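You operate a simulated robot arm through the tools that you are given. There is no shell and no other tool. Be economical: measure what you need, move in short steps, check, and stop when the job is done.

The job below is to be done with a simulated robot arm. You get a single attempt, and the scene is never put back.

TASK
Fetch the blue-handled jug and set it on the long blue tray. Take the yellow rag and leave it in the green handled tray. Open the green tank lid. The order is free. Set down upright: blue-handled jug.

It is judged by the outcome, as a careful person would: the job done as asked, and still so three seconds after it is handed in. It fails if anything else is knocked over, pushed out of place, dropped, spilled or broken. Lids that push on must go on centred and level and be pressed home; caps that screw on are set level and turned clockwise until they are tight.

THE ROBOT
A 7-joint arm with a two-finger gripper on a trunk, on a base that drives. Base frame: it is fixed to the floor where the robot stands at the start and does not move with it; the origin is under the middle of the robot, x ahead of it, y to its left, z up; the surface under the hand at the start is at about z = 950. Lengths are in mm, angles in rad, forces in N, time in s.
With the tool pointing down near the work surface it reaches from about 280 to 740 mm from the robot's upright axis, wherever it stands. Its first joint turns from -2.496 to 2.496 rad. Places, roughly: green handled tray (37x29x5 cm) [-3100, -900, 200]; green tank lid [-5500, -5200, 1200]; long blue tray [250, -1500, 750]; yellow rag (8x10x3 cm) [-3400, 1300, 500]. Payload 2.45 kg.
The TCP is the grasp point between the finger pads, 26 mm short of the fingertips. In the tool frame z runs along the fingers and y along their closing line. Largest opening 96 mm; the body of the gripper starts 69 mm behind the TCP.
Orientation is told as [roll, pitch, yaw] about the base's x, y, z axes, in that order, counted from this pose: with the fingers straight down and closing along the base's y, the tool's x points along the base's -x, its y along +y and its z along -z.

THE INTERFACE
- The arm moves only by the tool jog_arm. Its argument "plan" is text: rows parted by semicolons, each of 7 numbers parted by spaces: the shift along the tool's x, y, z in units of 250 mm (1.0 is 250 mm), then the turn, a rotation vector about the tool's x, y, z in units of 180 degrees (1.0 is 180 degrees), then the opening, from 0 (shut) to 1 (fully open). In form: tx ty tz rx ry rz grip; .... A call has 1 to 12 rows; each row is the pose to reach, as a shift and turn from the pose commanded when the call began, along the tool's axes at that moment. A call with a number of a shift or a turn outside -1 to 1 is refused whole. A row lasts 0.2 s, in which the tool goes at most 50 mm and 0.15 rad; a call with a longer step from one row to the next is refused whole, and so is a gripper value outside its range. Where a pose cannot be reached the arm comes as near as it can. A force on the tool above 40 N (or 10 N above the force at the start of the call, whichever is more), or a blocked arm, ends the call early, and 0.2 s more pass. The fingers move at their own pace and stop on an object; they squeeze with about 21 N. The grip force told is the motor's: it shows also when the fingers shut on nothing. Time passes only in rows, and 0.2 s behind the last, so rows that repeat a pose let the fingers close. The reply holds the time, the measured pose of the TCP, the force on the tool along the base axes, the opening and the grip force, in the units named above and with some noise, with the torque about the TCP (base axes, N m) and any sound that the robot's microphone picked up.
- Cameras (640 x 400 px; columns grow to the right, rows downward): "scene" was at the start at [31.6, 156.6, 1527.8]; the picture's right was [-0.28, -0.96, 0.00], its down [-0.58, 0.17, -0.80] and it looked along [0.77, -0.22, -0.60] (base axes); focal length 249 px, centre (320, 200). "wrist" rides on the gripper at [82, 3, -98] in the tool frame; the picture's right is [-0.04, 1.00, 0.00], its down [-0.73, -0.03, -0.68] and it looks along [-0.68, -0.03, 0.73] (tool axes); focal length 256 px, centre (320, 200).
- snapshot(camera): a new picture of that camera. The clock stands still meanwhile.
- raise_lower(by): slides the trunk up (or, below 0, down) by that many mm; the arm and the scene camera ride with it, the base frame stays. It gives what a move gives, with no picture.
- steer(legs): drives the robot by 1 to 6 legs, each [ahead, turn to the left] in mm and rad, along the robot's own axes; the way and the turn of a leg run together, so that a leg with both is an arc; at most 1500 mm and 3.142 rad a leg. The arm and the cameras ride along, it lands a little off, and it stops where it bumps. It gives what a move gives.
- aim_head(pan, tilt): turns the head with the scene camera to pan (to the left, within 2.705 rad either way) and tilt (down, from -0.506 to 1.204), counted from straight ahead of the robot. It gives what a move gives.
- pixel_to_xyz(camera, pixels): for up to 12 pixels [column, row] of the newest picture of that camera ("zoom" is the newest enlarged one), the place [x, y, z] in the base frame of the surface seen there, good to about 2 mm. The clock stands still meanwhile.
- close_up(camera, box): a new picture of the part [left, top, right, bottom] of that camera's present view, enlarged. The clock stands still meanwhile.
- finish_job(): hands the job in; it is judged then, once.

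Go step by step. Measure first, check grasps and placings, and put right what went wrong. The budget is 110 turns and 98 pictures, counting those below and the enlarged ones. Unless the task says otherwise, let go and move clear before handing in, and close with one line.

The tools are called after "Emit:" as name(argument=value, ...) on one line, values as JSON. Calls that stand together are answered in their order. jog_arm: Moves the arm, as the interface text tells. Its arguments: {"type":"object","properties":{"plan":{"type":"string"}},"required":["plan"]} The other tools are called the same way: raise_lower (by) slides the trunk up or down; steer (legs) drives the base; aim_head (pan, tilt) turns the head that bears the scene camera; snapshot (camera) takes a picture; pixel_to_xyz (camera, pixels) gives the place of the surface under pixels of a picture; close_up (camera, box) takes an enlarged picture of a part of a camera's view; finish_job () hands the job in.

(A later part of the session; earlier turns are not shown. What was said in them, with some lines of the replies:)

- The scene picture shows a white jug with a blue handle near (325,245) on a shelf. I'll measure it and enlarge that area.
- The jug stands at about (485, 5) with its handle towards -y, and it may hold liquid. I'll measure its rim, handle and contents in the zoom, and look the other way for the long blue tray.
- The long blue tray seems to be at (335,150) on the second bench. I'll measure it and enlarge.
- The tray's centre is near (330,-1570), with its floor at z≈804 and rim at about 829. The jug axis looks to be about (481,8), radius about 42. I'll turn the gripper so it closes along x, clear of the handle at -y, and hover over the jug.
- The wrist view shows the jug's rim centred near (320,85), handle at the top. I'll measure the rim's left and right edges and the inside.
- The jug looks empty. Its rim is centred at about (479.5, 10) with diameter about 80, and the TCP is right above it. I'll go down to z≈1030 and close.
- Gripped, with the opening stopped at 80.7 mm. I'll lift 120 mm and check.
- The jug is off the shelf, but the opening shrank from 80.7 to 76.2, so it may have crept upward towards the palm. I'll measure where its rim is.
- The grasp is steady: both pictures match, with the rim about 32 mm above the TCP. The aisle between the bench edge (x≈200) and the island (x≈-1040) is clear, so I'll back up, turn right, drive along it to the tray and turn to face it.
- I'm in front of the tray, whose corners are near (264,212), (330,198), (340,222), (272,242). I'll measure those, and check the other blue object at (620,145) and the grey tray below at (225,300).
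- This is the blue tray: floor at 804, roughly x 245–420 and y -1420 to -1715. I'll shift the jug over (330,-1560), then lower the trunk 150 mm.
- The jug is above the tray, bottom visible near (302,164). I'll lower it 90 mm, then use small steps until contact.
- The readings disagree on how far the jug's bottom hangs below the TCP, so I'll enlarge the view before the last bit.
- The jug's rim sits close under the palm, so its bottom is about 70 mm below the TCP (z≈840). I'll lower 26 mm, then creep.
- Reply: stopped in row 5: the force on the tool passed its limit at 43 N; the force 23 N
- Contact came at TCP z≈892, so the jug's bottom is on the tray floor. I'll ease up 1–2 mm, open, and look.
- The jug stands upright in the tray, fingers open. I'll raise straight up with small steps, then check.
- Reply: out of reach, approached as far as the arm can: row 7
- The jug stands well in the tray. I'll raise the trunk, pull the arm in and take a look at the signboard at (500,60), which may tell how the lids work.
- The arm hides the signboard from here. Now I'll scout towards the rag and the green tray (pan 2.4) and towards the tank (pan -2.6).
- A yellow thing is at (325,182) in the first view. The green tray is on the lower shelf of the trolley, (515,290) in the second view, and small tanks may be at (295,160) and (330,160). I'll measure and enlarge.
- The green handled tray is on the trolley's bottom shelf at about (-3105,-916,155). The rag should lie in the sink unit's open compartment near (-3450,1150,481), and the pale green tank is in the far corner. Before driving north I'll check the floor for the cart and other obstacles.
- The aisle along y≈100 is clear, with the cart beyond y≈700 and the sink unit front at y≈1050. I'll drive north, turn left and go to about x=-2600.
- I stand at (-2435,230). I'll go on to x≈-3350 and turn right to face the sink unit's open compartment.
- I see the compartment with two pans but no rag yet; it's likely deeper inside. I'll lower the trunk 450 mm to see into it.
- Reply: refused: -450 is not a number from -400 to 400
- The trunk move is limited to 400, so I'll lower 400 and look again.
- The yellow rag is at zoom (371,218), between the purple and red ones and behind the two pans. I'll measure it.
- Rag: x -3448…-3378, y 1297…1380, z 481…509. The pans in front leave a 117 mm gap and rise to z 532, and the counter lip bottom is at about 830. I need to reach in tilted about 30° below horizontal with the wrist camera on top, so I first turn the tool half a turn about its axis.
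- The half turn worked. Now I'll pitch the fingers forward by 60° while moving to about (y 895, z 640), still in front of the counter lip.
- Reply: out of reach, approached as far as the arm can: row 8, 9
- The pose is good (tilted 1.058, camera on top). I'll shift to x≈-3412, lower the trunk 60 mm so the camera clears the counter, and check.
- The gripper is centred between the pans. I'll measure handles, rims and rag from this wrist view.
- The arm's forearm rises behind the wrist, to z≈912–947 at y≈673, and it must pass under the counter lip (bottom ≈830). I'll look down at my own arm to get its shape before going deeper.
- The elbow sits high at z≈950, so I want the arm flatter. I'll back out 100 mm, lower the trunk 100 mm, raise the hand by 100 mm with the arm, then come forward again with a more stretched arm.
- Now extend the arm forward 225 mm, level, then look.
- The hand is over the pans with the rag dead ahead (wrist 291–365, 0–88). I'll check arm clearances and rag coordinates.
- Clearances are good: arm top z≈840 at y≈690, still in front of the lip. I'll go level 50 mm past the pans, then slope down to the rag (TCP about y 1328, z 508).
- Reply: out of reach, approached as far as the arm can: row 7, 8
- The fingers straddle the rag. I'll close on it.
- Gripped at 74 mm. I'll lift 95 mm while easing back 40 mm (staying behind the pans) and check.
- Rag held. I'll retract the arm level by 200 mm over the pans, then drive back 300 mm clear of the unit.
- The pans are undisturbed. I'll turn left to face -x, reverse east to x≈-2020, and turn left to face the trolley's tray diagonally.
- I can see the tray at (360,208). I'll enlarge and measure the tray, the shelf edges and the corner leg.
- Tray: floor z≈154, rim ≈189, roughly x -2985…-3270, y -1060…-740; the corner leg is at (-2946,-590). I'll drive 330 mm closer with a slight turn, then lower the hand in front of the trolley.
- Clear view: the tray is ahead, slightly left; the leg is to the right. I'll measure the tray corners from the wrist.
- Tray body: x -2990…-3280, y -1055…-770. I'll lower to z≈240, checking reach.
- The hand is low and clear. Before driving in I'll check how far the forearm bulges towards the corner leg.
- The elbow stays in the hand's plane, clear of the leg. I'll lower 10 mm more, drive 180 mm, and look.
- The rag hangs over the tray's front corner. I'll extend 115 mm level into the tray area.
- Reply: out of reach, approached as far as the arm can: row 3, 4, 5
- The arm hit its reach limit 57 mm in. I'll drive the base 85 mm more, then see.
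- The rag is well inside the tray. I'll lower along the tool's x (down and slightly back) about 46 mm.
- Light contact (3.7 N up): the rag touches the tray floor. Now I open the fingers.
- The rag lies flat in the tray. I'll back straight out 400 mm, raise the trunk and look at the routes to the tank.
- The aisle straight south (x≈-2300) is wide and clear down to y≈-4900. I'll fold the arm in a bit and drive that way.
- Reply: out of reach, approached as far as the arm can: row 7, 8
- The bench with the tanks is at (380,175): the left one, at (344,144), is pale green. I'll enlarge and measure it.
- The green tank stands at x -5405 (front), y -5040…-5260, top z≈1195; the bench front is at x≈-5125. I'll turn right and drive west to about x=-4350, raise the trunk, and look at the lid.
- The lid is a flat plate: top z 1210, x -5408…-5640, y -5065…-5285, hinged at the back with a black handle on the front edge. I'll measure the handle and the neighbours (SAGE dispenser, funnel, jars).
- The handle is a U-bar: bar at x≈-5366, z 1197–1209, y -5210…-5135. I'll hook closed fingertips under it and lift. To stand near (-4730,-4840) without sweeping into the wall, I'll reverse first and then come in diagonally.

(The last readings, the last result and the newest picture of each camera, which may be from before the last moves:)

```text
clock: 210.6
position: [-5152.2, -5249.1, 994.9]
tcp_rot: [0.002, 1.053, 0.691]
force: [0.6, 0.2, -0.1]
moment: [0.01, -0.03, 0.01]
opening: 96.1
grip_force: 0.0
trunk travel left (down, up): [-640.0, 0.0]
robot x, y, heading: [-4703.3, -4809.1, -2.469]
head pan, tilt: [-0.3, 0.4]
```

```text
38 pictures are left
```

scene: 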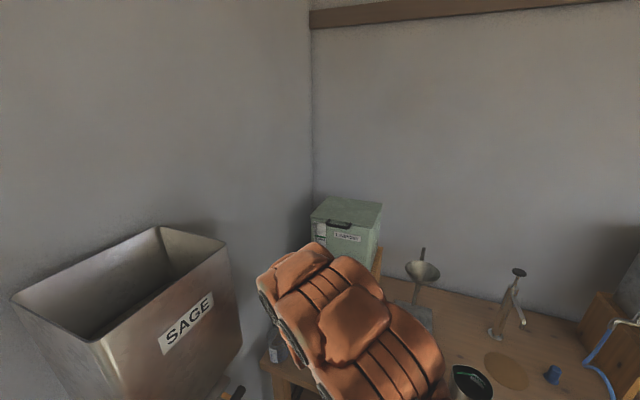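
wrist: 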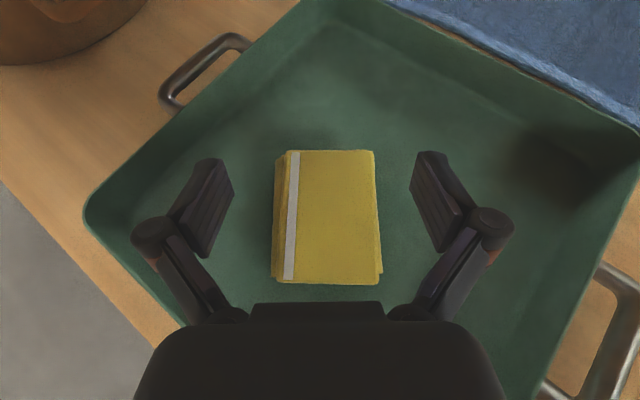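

I'm at (-4703,-4809). The SAGE bin is close on the left, so I'll turn right 0.27, which lines the arm up with the tank and moves it away from the bin.

Emit:
steer(legs=[[0, -0.27]])

Emit:
jog_arm(plan="0.08 0 -0.04 0 0.03 0 0.6;0.16 0 -0.08 0 0.06 0 0.3;0.24 0 -0.12 0 0.09 0 0;0.32 0 -0.14 0 0.12 0 0;0.38 0 -0.17 0 0.15 0 0;0.44 0 -0.19 0 0.167 0 0;0.44 0 -0.19 0 0.167 0 0")

Emit:
snapshot(camera="scene")

Emit:
snapshot(camera="wrist")

```text
clock: 211.9
position: [-5253.8, -5112.7, 994.5]
tcp_rot: [0.0, 1.053, 0.418]
force: [-0.8, 0.6, -1.0]
moment: [-0.01, 0.02, 0.0]
opening: 96.1
grip_force: 0.0
trunk travel left (down, up): [-640.0, 0.0]
robot x, y, heading: [-4706.6, -4806.2, -2.732]
head pan, tilt: [-0.3, 0.4]
```

```text
clock: 213.5
position: [-5289.6, -5152.8, 1139.8]
tcp_rot: [2.893, 1.563, -2.969]
force: [-0.3, -0.8, -0.1]
moment: [0.0, -0.01, -0.07]
opening: 0.1
grip_force: 20.8
out of reach, approached as far as the arm can: row 1, 2, 3, 4, 5, 6, 7
trunk travel left (down, up): [-640.0, 0.0]
robot x, y, heading: [-4700.4, -4806.1, -2.735]
head pan, tilt: [-0.3, 0.4]
```

```text
37 pictures are left
```

scene: 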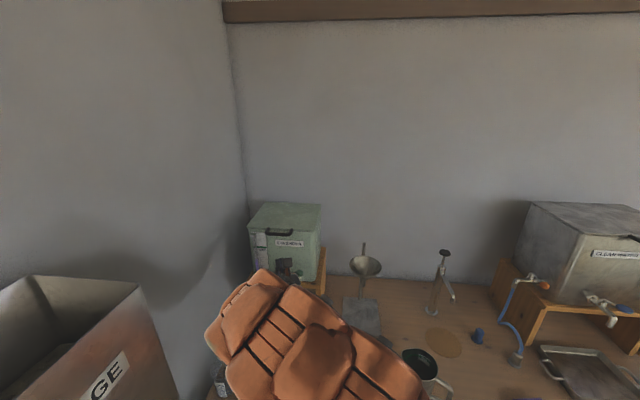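

```text
36 pictures are left
```

wrist: 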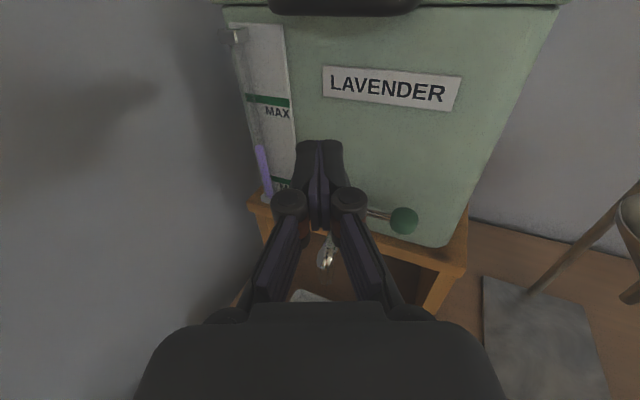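

The tool is now level, fingers closed, pointing at the tank's front under the handle. I'll advance under the handle bar: TCP to about (-5368,-5165,1165).

Emit:
jog_arm(plan="0.05 0.03 0.08 0 0 0 0;0.1 0.06 0.16 0 0 0 0;0.1 0.083 0.24 0 0 0 0;0.1 0.083 0.305 0 0 0 0;0.1 0.083 0.305 0 0 0 0")

Emit:
snapshot(camera="wrist")

Emit:
close_up(camera="scene", box=[210, 180, 370, 280])

```text
clock: 214.7
position: [-5368.5, -5162.8, 1163.4]
tcp_rot: [3.008, 1.565, -2.856]
force: [1.1, -0.3, -0.2]
moment: [0.03, 0.02, -0.03]
opening: 0.2
grip_force: 20.8
trunk travel left (down, up): [-640.0, 0.0]
robot x, y, heading: [-4699.7, -4808.5, -2.74]
head pan, tilt: [-0.3, 0.4]
```

```text
35 pictures are left
```

wrist: 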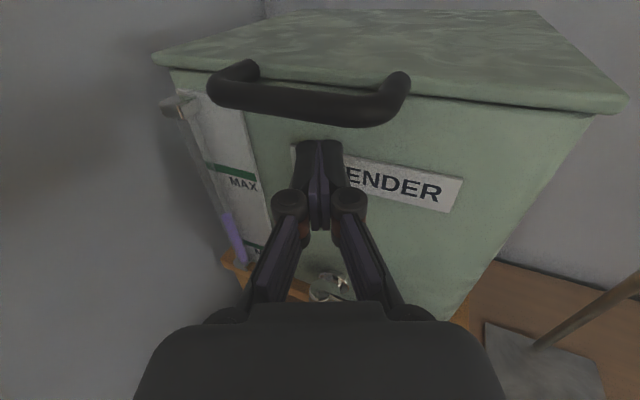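

```text
4.00 times, centred on (290, 230) of scene
```

zoom: 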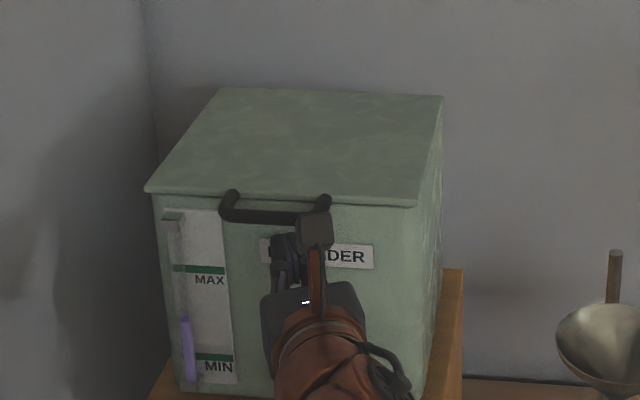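

The fingertips are under the handle. Now I'll lift along the lid's arc (hinge ≈ x -5640, z 1205) to about 50°.

Emit:
jog_arm(plan="0.048 0 0 0 0 0 0;0.096 0 0 0 0 0 0;0.188 -0.003 -0.007 0 0 0 0;0.28 -0.003 -0.007 0 0 0 0;0.376 0.003 0.007 0 0 0 0;0.468 0.011 0.026 0 0 0 0;0.56 0.024 0.055 0 0 0 0;0.648 0.041 0.091 0 0 0 0;0.732 0.060 0.135 0 0 0 0;0.812 0.081 0.183 0 0 0 0;0.888 0.106 0.238 0 0 0 0;0.956 0.132 0.296 0 0 0 0")

Emit:
snapshot(camera="scene")

Emit:
snapshot(camera="wrist")

```text
clock: 217.3
position: [-5449.4, -5163.2, 1403.9]
tcp_rot: [3.057, 1.565, -2.806]
force: [-3.0, 1.0, -5.6]
moment: [0.0, -0.16, 0.01]
opening: 0.0
grip_force: 28.7
trunk travel left (down, up): [-640.0, 0.0]
robot x, y, heading: [-4707.0, -4810.7, -2.74]
head pan, tilt: [-0.3, 0.4]
```

```text
33 pictures are left
```

scene: 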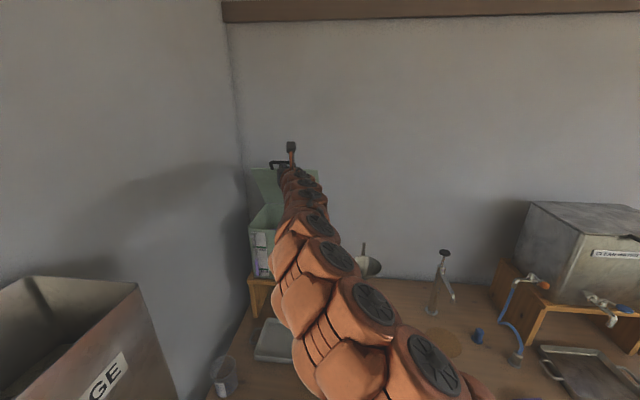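

```text
32 pictures are left
```

wrist: 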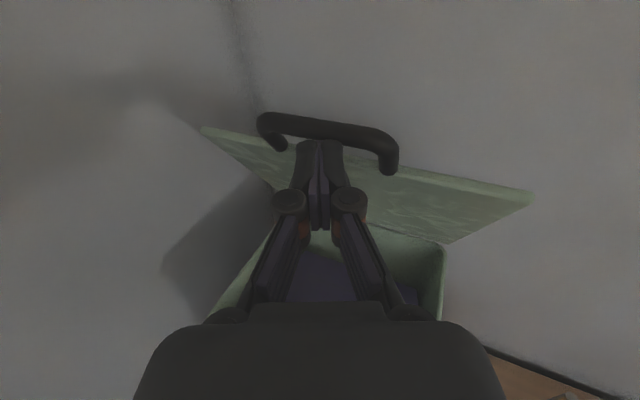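

The lid is up about 50° and resting on the fingertips. I'll keep pushing back (-x) at nearly constant height so the contact moves onto the lid's underside.

Emit:
jog_arm(plan="-0.01 0.032 0.073 0 0 0 0;-0.03 0.065 0.146 0 0 0 0;-0.05 0.097 0.219 0 0 0 0;-0.07 0.13 0.292 0 0 0 0;-0.09 0.162 0.366 0 0 0 0;-0.1 0.195 0.439 0 0 0 0;-0.1 0.227 0.512 0 0 0 0;-0.1 0.26 0.585 0 0 0 0")

Emit:
snapshot(camera="wrist")

Emit:
snapshot(camera="scene")

```text
clock: 218.0
position: [-5490.7, -5163.2, 1408.6]
tcp_rot: [3.044, 1.547, -2.817]
force: [11.3, 5.2, 20.1]
moment: [0.0, 0.4, -0.19]
opening: 0.0
grip_force: 29.0
trunk travel left (down, up): [-640.0, 0.0]
robot x, y, heading: [-4703.5, -4805.8, -2.735]
head pan, tilt: [-0.3, 0.4]
stopped in row 3: the force on the tool passed its limit at 49 N (the readings are from after the stop); the commanded pose is now the measured one
```

```text
31 pictures are left
```

wrist: 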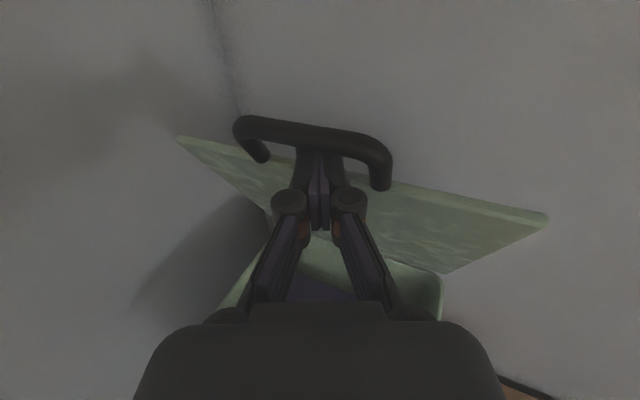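

```text
30 pictures are left
```

scene: 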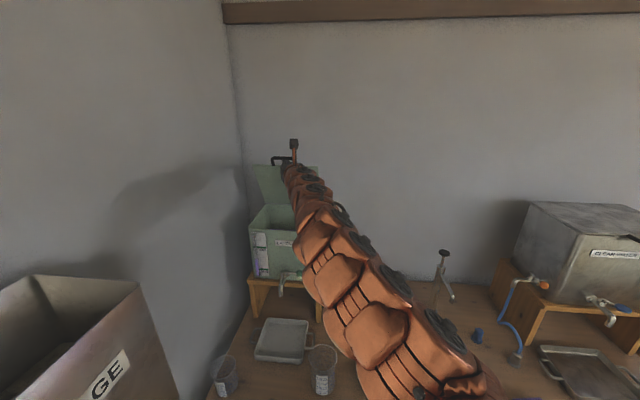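

The call stopped at 49 N: the fingertip seems to be wedged in the gap between handle bar and lid edge. I'll measure the bar and lid edges.

Emit:
close_up(camera="wrist", box=[160, 90, 400, 240])

Emit:
pixel_to_xyz(camera="wrist", pixels=[[310, 132], [345, 140], [260, 155], [383, 185], [185, 137], [548, 220], [450, 210], [450, 240], [250, 175], [443, 272], [320, 155], [320, 190]])

```text
2.67 times, centred on (280, 165) of wrist
```

zoom: 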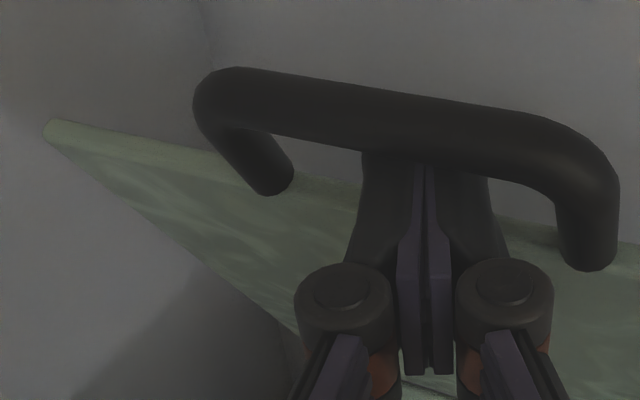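

```text
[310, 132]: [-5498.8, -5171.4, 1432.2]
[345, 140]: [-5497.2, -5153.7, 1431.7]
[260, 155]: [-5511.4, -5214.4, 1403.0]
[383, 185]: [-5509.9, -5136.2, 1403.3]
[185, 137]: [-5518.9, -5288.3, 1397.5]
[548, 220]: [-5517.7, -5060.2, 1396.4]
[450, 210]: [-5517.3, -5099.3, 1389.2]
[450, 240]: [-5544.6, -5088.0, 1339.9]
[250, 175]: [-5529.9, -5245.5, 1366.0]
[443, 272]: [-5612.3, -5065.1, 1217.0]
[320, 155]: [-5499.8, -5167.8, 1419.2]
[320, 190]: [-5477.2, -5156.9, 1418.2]
```

The lid is at about 62° with the finger through the gap between bar and lid edge. That can carry it: I'll follow the arc of that gap (radius ≈240 about x -5630, z 1205) up to about 90°.

Emit:
jog_arm(plan="0.032 0.019 0.044 0 0 0 0;0.06 0.044 0.099 0 0 0 0;0.086 0.070 0.157 0 0 0 0;0.108 0.096 0.216 0 0 0 0;0.124 0.122 0.274 0 0 0 0;0.136 0.149 0.336 0 0 0 0;0.142 0.175 0.395 0 0 0 0;0.144 0.203 0.457 0 0 0 0;0.144 0.203 0.457 0 0 0 0")

Emit:
snapshot(camera="wrist")

Emit:
close_up(camera="scene", box=[210, 110, 370, 280])

```text
clock: 219.8
position: [-5605.0, -5165.0, 1435.8]
tcp_rot: [3.124, 1.528, -2.733]
force: [0.5, 0.3, 6.7]
moment: [0.02, 0.05, 0.07]
opening: 6.1
grip_force: 28.4
out of reach, approached as far as the arm can: row 4, 5, 6, 7, 8, 9
trunk travel left (down, up): [-640.0, 0.0]
robot x, y, heading: [-4707.0, -4804.5, -2.737]
head pan, tilt: [-0.3, 0.4]
stopped in row 9: the force on the tool passed its limit at 44 N (the readings are from after the stop); the commanded pose is now the measured one
```

```text
28 pictures are left
```

wrist: 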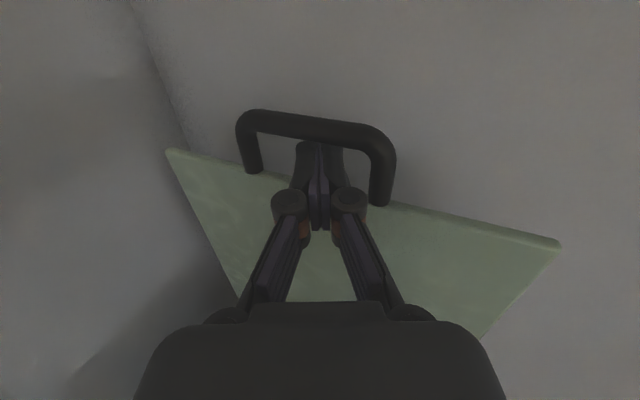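

```text
2.35 times, centred on (290, 195) of scene
```

zoom: 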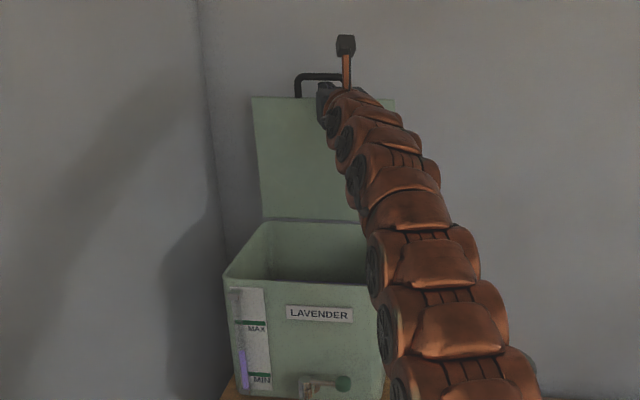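

The lid is nearly upright. I'll measure its tilt.

Emit:
pixel_to_xyz(camera="wrist", pixels=[[180, 155], [550, 243], [240, 280], [450, 220], [430, 260], [470, 320], [310, 122], [250, 160], [383, 190], [320, 150], [320, 190]])

Emit:
pixel_to_xyz(camera="zoom", pixels=[[260, 105], [290, 105], [270, 205], [300, 210], [300, 150], [310, 77], [350, 225]])

```text
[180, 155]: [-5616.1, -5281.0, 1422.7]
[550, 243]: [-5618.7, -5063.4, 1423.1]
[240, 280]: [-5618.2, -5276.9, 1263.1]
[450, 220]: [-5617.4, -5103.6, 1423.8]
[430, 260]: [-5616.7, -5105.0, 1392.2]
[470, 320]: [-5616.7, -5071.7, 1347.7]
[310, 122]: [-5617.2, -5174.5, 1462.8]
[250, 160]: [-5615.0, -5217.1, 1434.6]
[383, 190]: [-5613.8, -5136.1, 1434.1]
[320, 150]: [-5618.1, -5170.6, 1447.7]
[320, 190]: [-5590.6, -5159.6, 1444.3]
```

```text
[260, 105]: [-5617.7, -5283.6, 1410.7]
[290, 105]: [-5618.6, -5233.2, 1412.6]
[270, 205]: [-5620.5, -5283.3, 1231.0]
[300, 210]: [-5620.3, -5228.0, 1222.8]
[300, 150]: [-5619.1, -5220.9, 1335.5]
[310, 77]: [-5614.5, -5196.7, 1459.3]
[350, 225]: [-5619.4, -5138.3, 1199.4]
```

The lid's front face is vertical (x≈-5618 top and bottom). I'll push 25 mm further to see whether it goes past vertical or meets its stop.

Emit:
jog_arm(plan="0.02 0.008 0.018 0 0 0 0;0.028 0.016 0.037 0 0 0 0;0.028 0.024 0.055 0 0 0 0;0.028 0.032 0.073 0 0 0 0;0.028 0.04 0.091 0 0 0 0;0.028 0.04 0.091 0 0 0 0")

Emit:
snapshot(camera="wrist")

Emit:
pixel_to_xyz(camera="wrist", pixels=[[180, 158], [550, 246], [240, 280], [450, 225], [470, 320], [310, 122], [320, 150], [320, 190]])

```text
clock: 221.2
position: [-5609.6, -5163.2, 1437.0]
tcp_rot: [3.095, 1.526, -2.76]
force: [1.3, -15.0, 32.7]
moment: [-0.22, 0.34, 0.23]
opening: 5.9
grip_force: 28.1
out of reach, approached as far as the arm can: row 1, 2, 3, 4, 5, 6
trunk travel left (down, up): [-640.0, 0.0]
robot x, y, heading: [-4703.1, -4807.3, -2.732]
head pan, tilt: [-0.3, 0.4]
```

```text
26 pictures are left
```

wrist: 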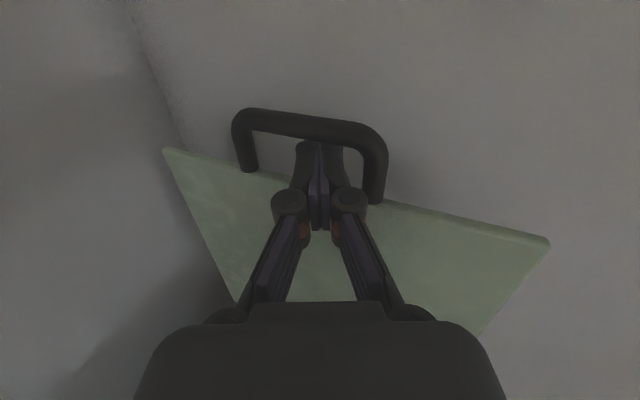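

```text
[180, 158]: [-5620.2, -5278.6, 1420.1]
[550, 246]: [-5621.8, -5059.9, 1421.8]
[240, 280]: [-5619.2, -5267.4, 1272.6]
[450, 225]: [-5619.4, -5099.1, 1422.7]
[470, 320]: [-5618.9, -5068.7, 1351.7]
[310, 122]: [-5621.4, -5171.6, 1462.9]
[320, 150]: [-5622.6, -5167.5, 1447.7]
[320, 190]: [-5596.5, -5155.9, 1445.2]
```

The arm is at its reach limit with the lid just past vertical (~91°). I'll ease the vertical load, then creep the base forward 50 mm to carry the lid further back.

Emit:
jog_arm(plan="0.012 0 -0.01 0 0 0 0;0.012 0 -0.01 0 0 0 0")

Emit:
steer(legs=[[50, 0]])

Emit:
snapshot(camera="wrist")

Emit:
pixel_to_xyz(camera="wrist", pixels=[[180, 158], [540, 246], [240, 280], [450, 228], [470, 320], [310, 122], [320, 150], [320, 190]])

```text
clock: 221.8
position: [-5609.0, -5156.8, 1436.5]
tcp_rot: [3.117, 1.529, -2.742]
force: [-0.4, -7.8, 20.2]
moment: [-0.12, 0.24, 0.07]
opening: 6.1
grip_force: 28.5
trunk travel left (down, up): [-640.0, 0.0]
robot x, y, heading: [-4703.2, -4807.7, -2.735]
head pan, tilt: [-0.3, 0.4]
```

```text
clock: 222.8
position: [-5657.2, -5177.2, 1434.5]
tcp_rot: [3.126, 1.536, -2.731]
force: [1.5, -1.6, 3.4]
moment: [-0.04, 0.04, -0.02]
opening: 0.1
grip_force: 28.4
trunk travel left (down, up): [-640.0, 0.0]
robot x, y, heading: [-4751.7, -4825.9, -2.732]
head pan, tilt: [-0.3, 0.4]
```

```text
25 pictures are left
```

wrist: 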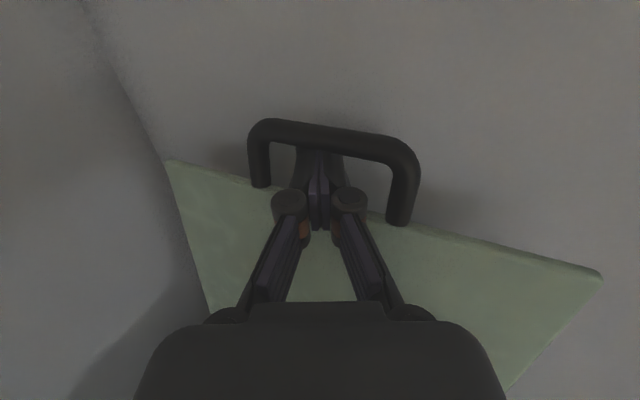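

```text
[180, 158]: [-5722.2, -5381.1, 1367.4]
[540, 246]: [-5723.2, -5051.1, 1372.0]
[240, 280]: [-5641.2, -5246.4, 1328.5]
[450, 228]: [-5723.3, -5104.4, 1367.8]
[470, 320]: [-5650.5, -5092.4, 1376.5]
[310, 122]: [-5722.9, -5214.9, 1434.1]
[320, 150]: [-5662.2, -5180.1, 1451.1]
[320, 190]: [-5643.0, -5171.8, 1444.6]
```

The lid is now about 10° past vertical with little force. I'll withdraw the fingers slowly straight back.

Emit:
jog_arm(plan="0.008 0 -0.04 0 0 0 0;0.008 0 -0.08 0 0 0 0;0.008 0 -0.12 0 0 0 0;0.008 0 -0.16 0 0 0 0;0.008 0 -0.22 0 0 0 0;0.008 0 -0.3 0 0 0 0;0.008 0 -0.4 0 0 0 0;0.008 0 -0.4 0 0 0 0")

Emit:
snapshot(camera="wrist")

Emit:
close_up(camera="scene", box=[170, 80, 410, 300])

```text
clock: 224.6
position: [-5566.5, -5136.6, 1433.0]
tcp_rot: [3.112, 1.536, -2.743]
force: [-0.1, -0.6, 0.4]
moment: [0.01, 0.0, -0.06]
opening: 0.0
grip_force: 27.8
trunk travel left (down, up): [-640.0, 0.0]
robot x, y, heading: [-4748.4, -4828.1, -2.731]
head pan, tilt: [-0.3, 0.4]
```

```text
24 pictures are left
```

wrist: 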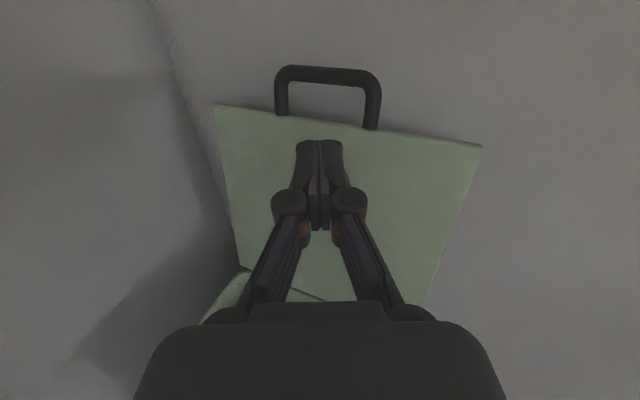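

```text
1.82 times, centred on (290, 190) of scene
```

zoom: 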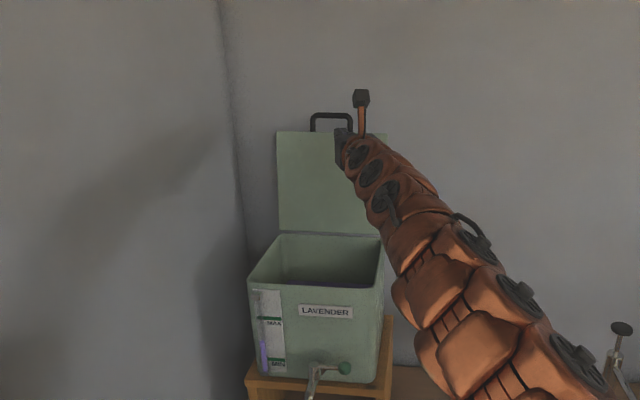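

The fingers are out and the lid stays open. I'll retreat more with the arm and base, then verify.

Emit:
jog_arm(plan="0 0 -0.15 0 0 0 0;0 0 -0.3 0 0 0 0;0 0 -0.45 0 0 0 0;0 0 -0.6 0 0 0 0;0 0 -0.6 0 0 0 0")

Emit:
steer(legs=[[-400, 0]])

Emit:
aim_head(pan=0.0, tilt=0.3)

Emit:
snapshot(camera="scene")

```text
clock: 225.8
position: [-5427.4, -5074.2, 1426.9]
tcp_rot: [-3.142, 1.533, -2.716]
force: [0.0, 0.0, 0.0]
moment: [0.01, -0.01, 0.01]
opening: 0.0
grip_force: 28.7
trunk travel left (down, up): [-640.0, 0.0]
robot x, y, heading: [-4749.6, -4828.8, -2.736]
head pan, tilt: [-0.3, 0.4]
```

```text
clock: 228.2
position: [-5060.6, -4919.7, 1427.2]
tcp_rot: [3.13, 1.535, -2.723]
force: [-0.9, 0.3, -0.4]
moment: [0.0, 0.01, 0.01]
opening: 0.2
grip_force: 28.1
trunk travel left (down, up): [-640.0, 0.0]
robot x, y, heading: [-4382.8, -4667.6, -2.732]
head pan, tilt: [-0.3, 0.4]
```

```text
clock: 229.0
position: [-5059.7, -4917.9, 1424.8]
tcp_rot: [3.132, 1.534, -2.723]
force: [-0.8, -0.3, -0.1]
moment: [-0.05, 0.01, 0.03]
opening: 0.3
grip_force: 28.1
trunk travel left (down, up): [-640.0, 0.0]
robot x, y, heading: [-4383.3, -4669.3, -2.734]
head pan, tilt: [0.0, 0.3]
```

```text
22 pictures are left
```

scene: 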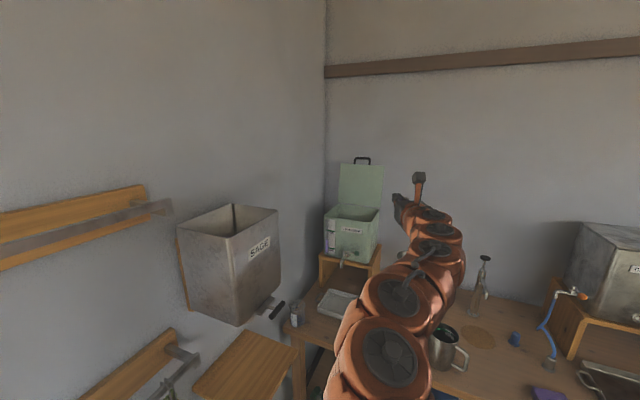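

The green tank's lid stands open by itself at (361,185). The jug is upright in the blue tray and the rag is flat in the green tray. Nothing else looked moved in the pictures I took, and the hand is clear, so I'm handing in.

Emit:
finish_job()

```text
The job is handed in.
```

I've handed the job in: the blue-handled jug stands upright on the long blue tray, the yellow rag lies flat in the green handled tray, and the green tank lid is open and stays up by itself.
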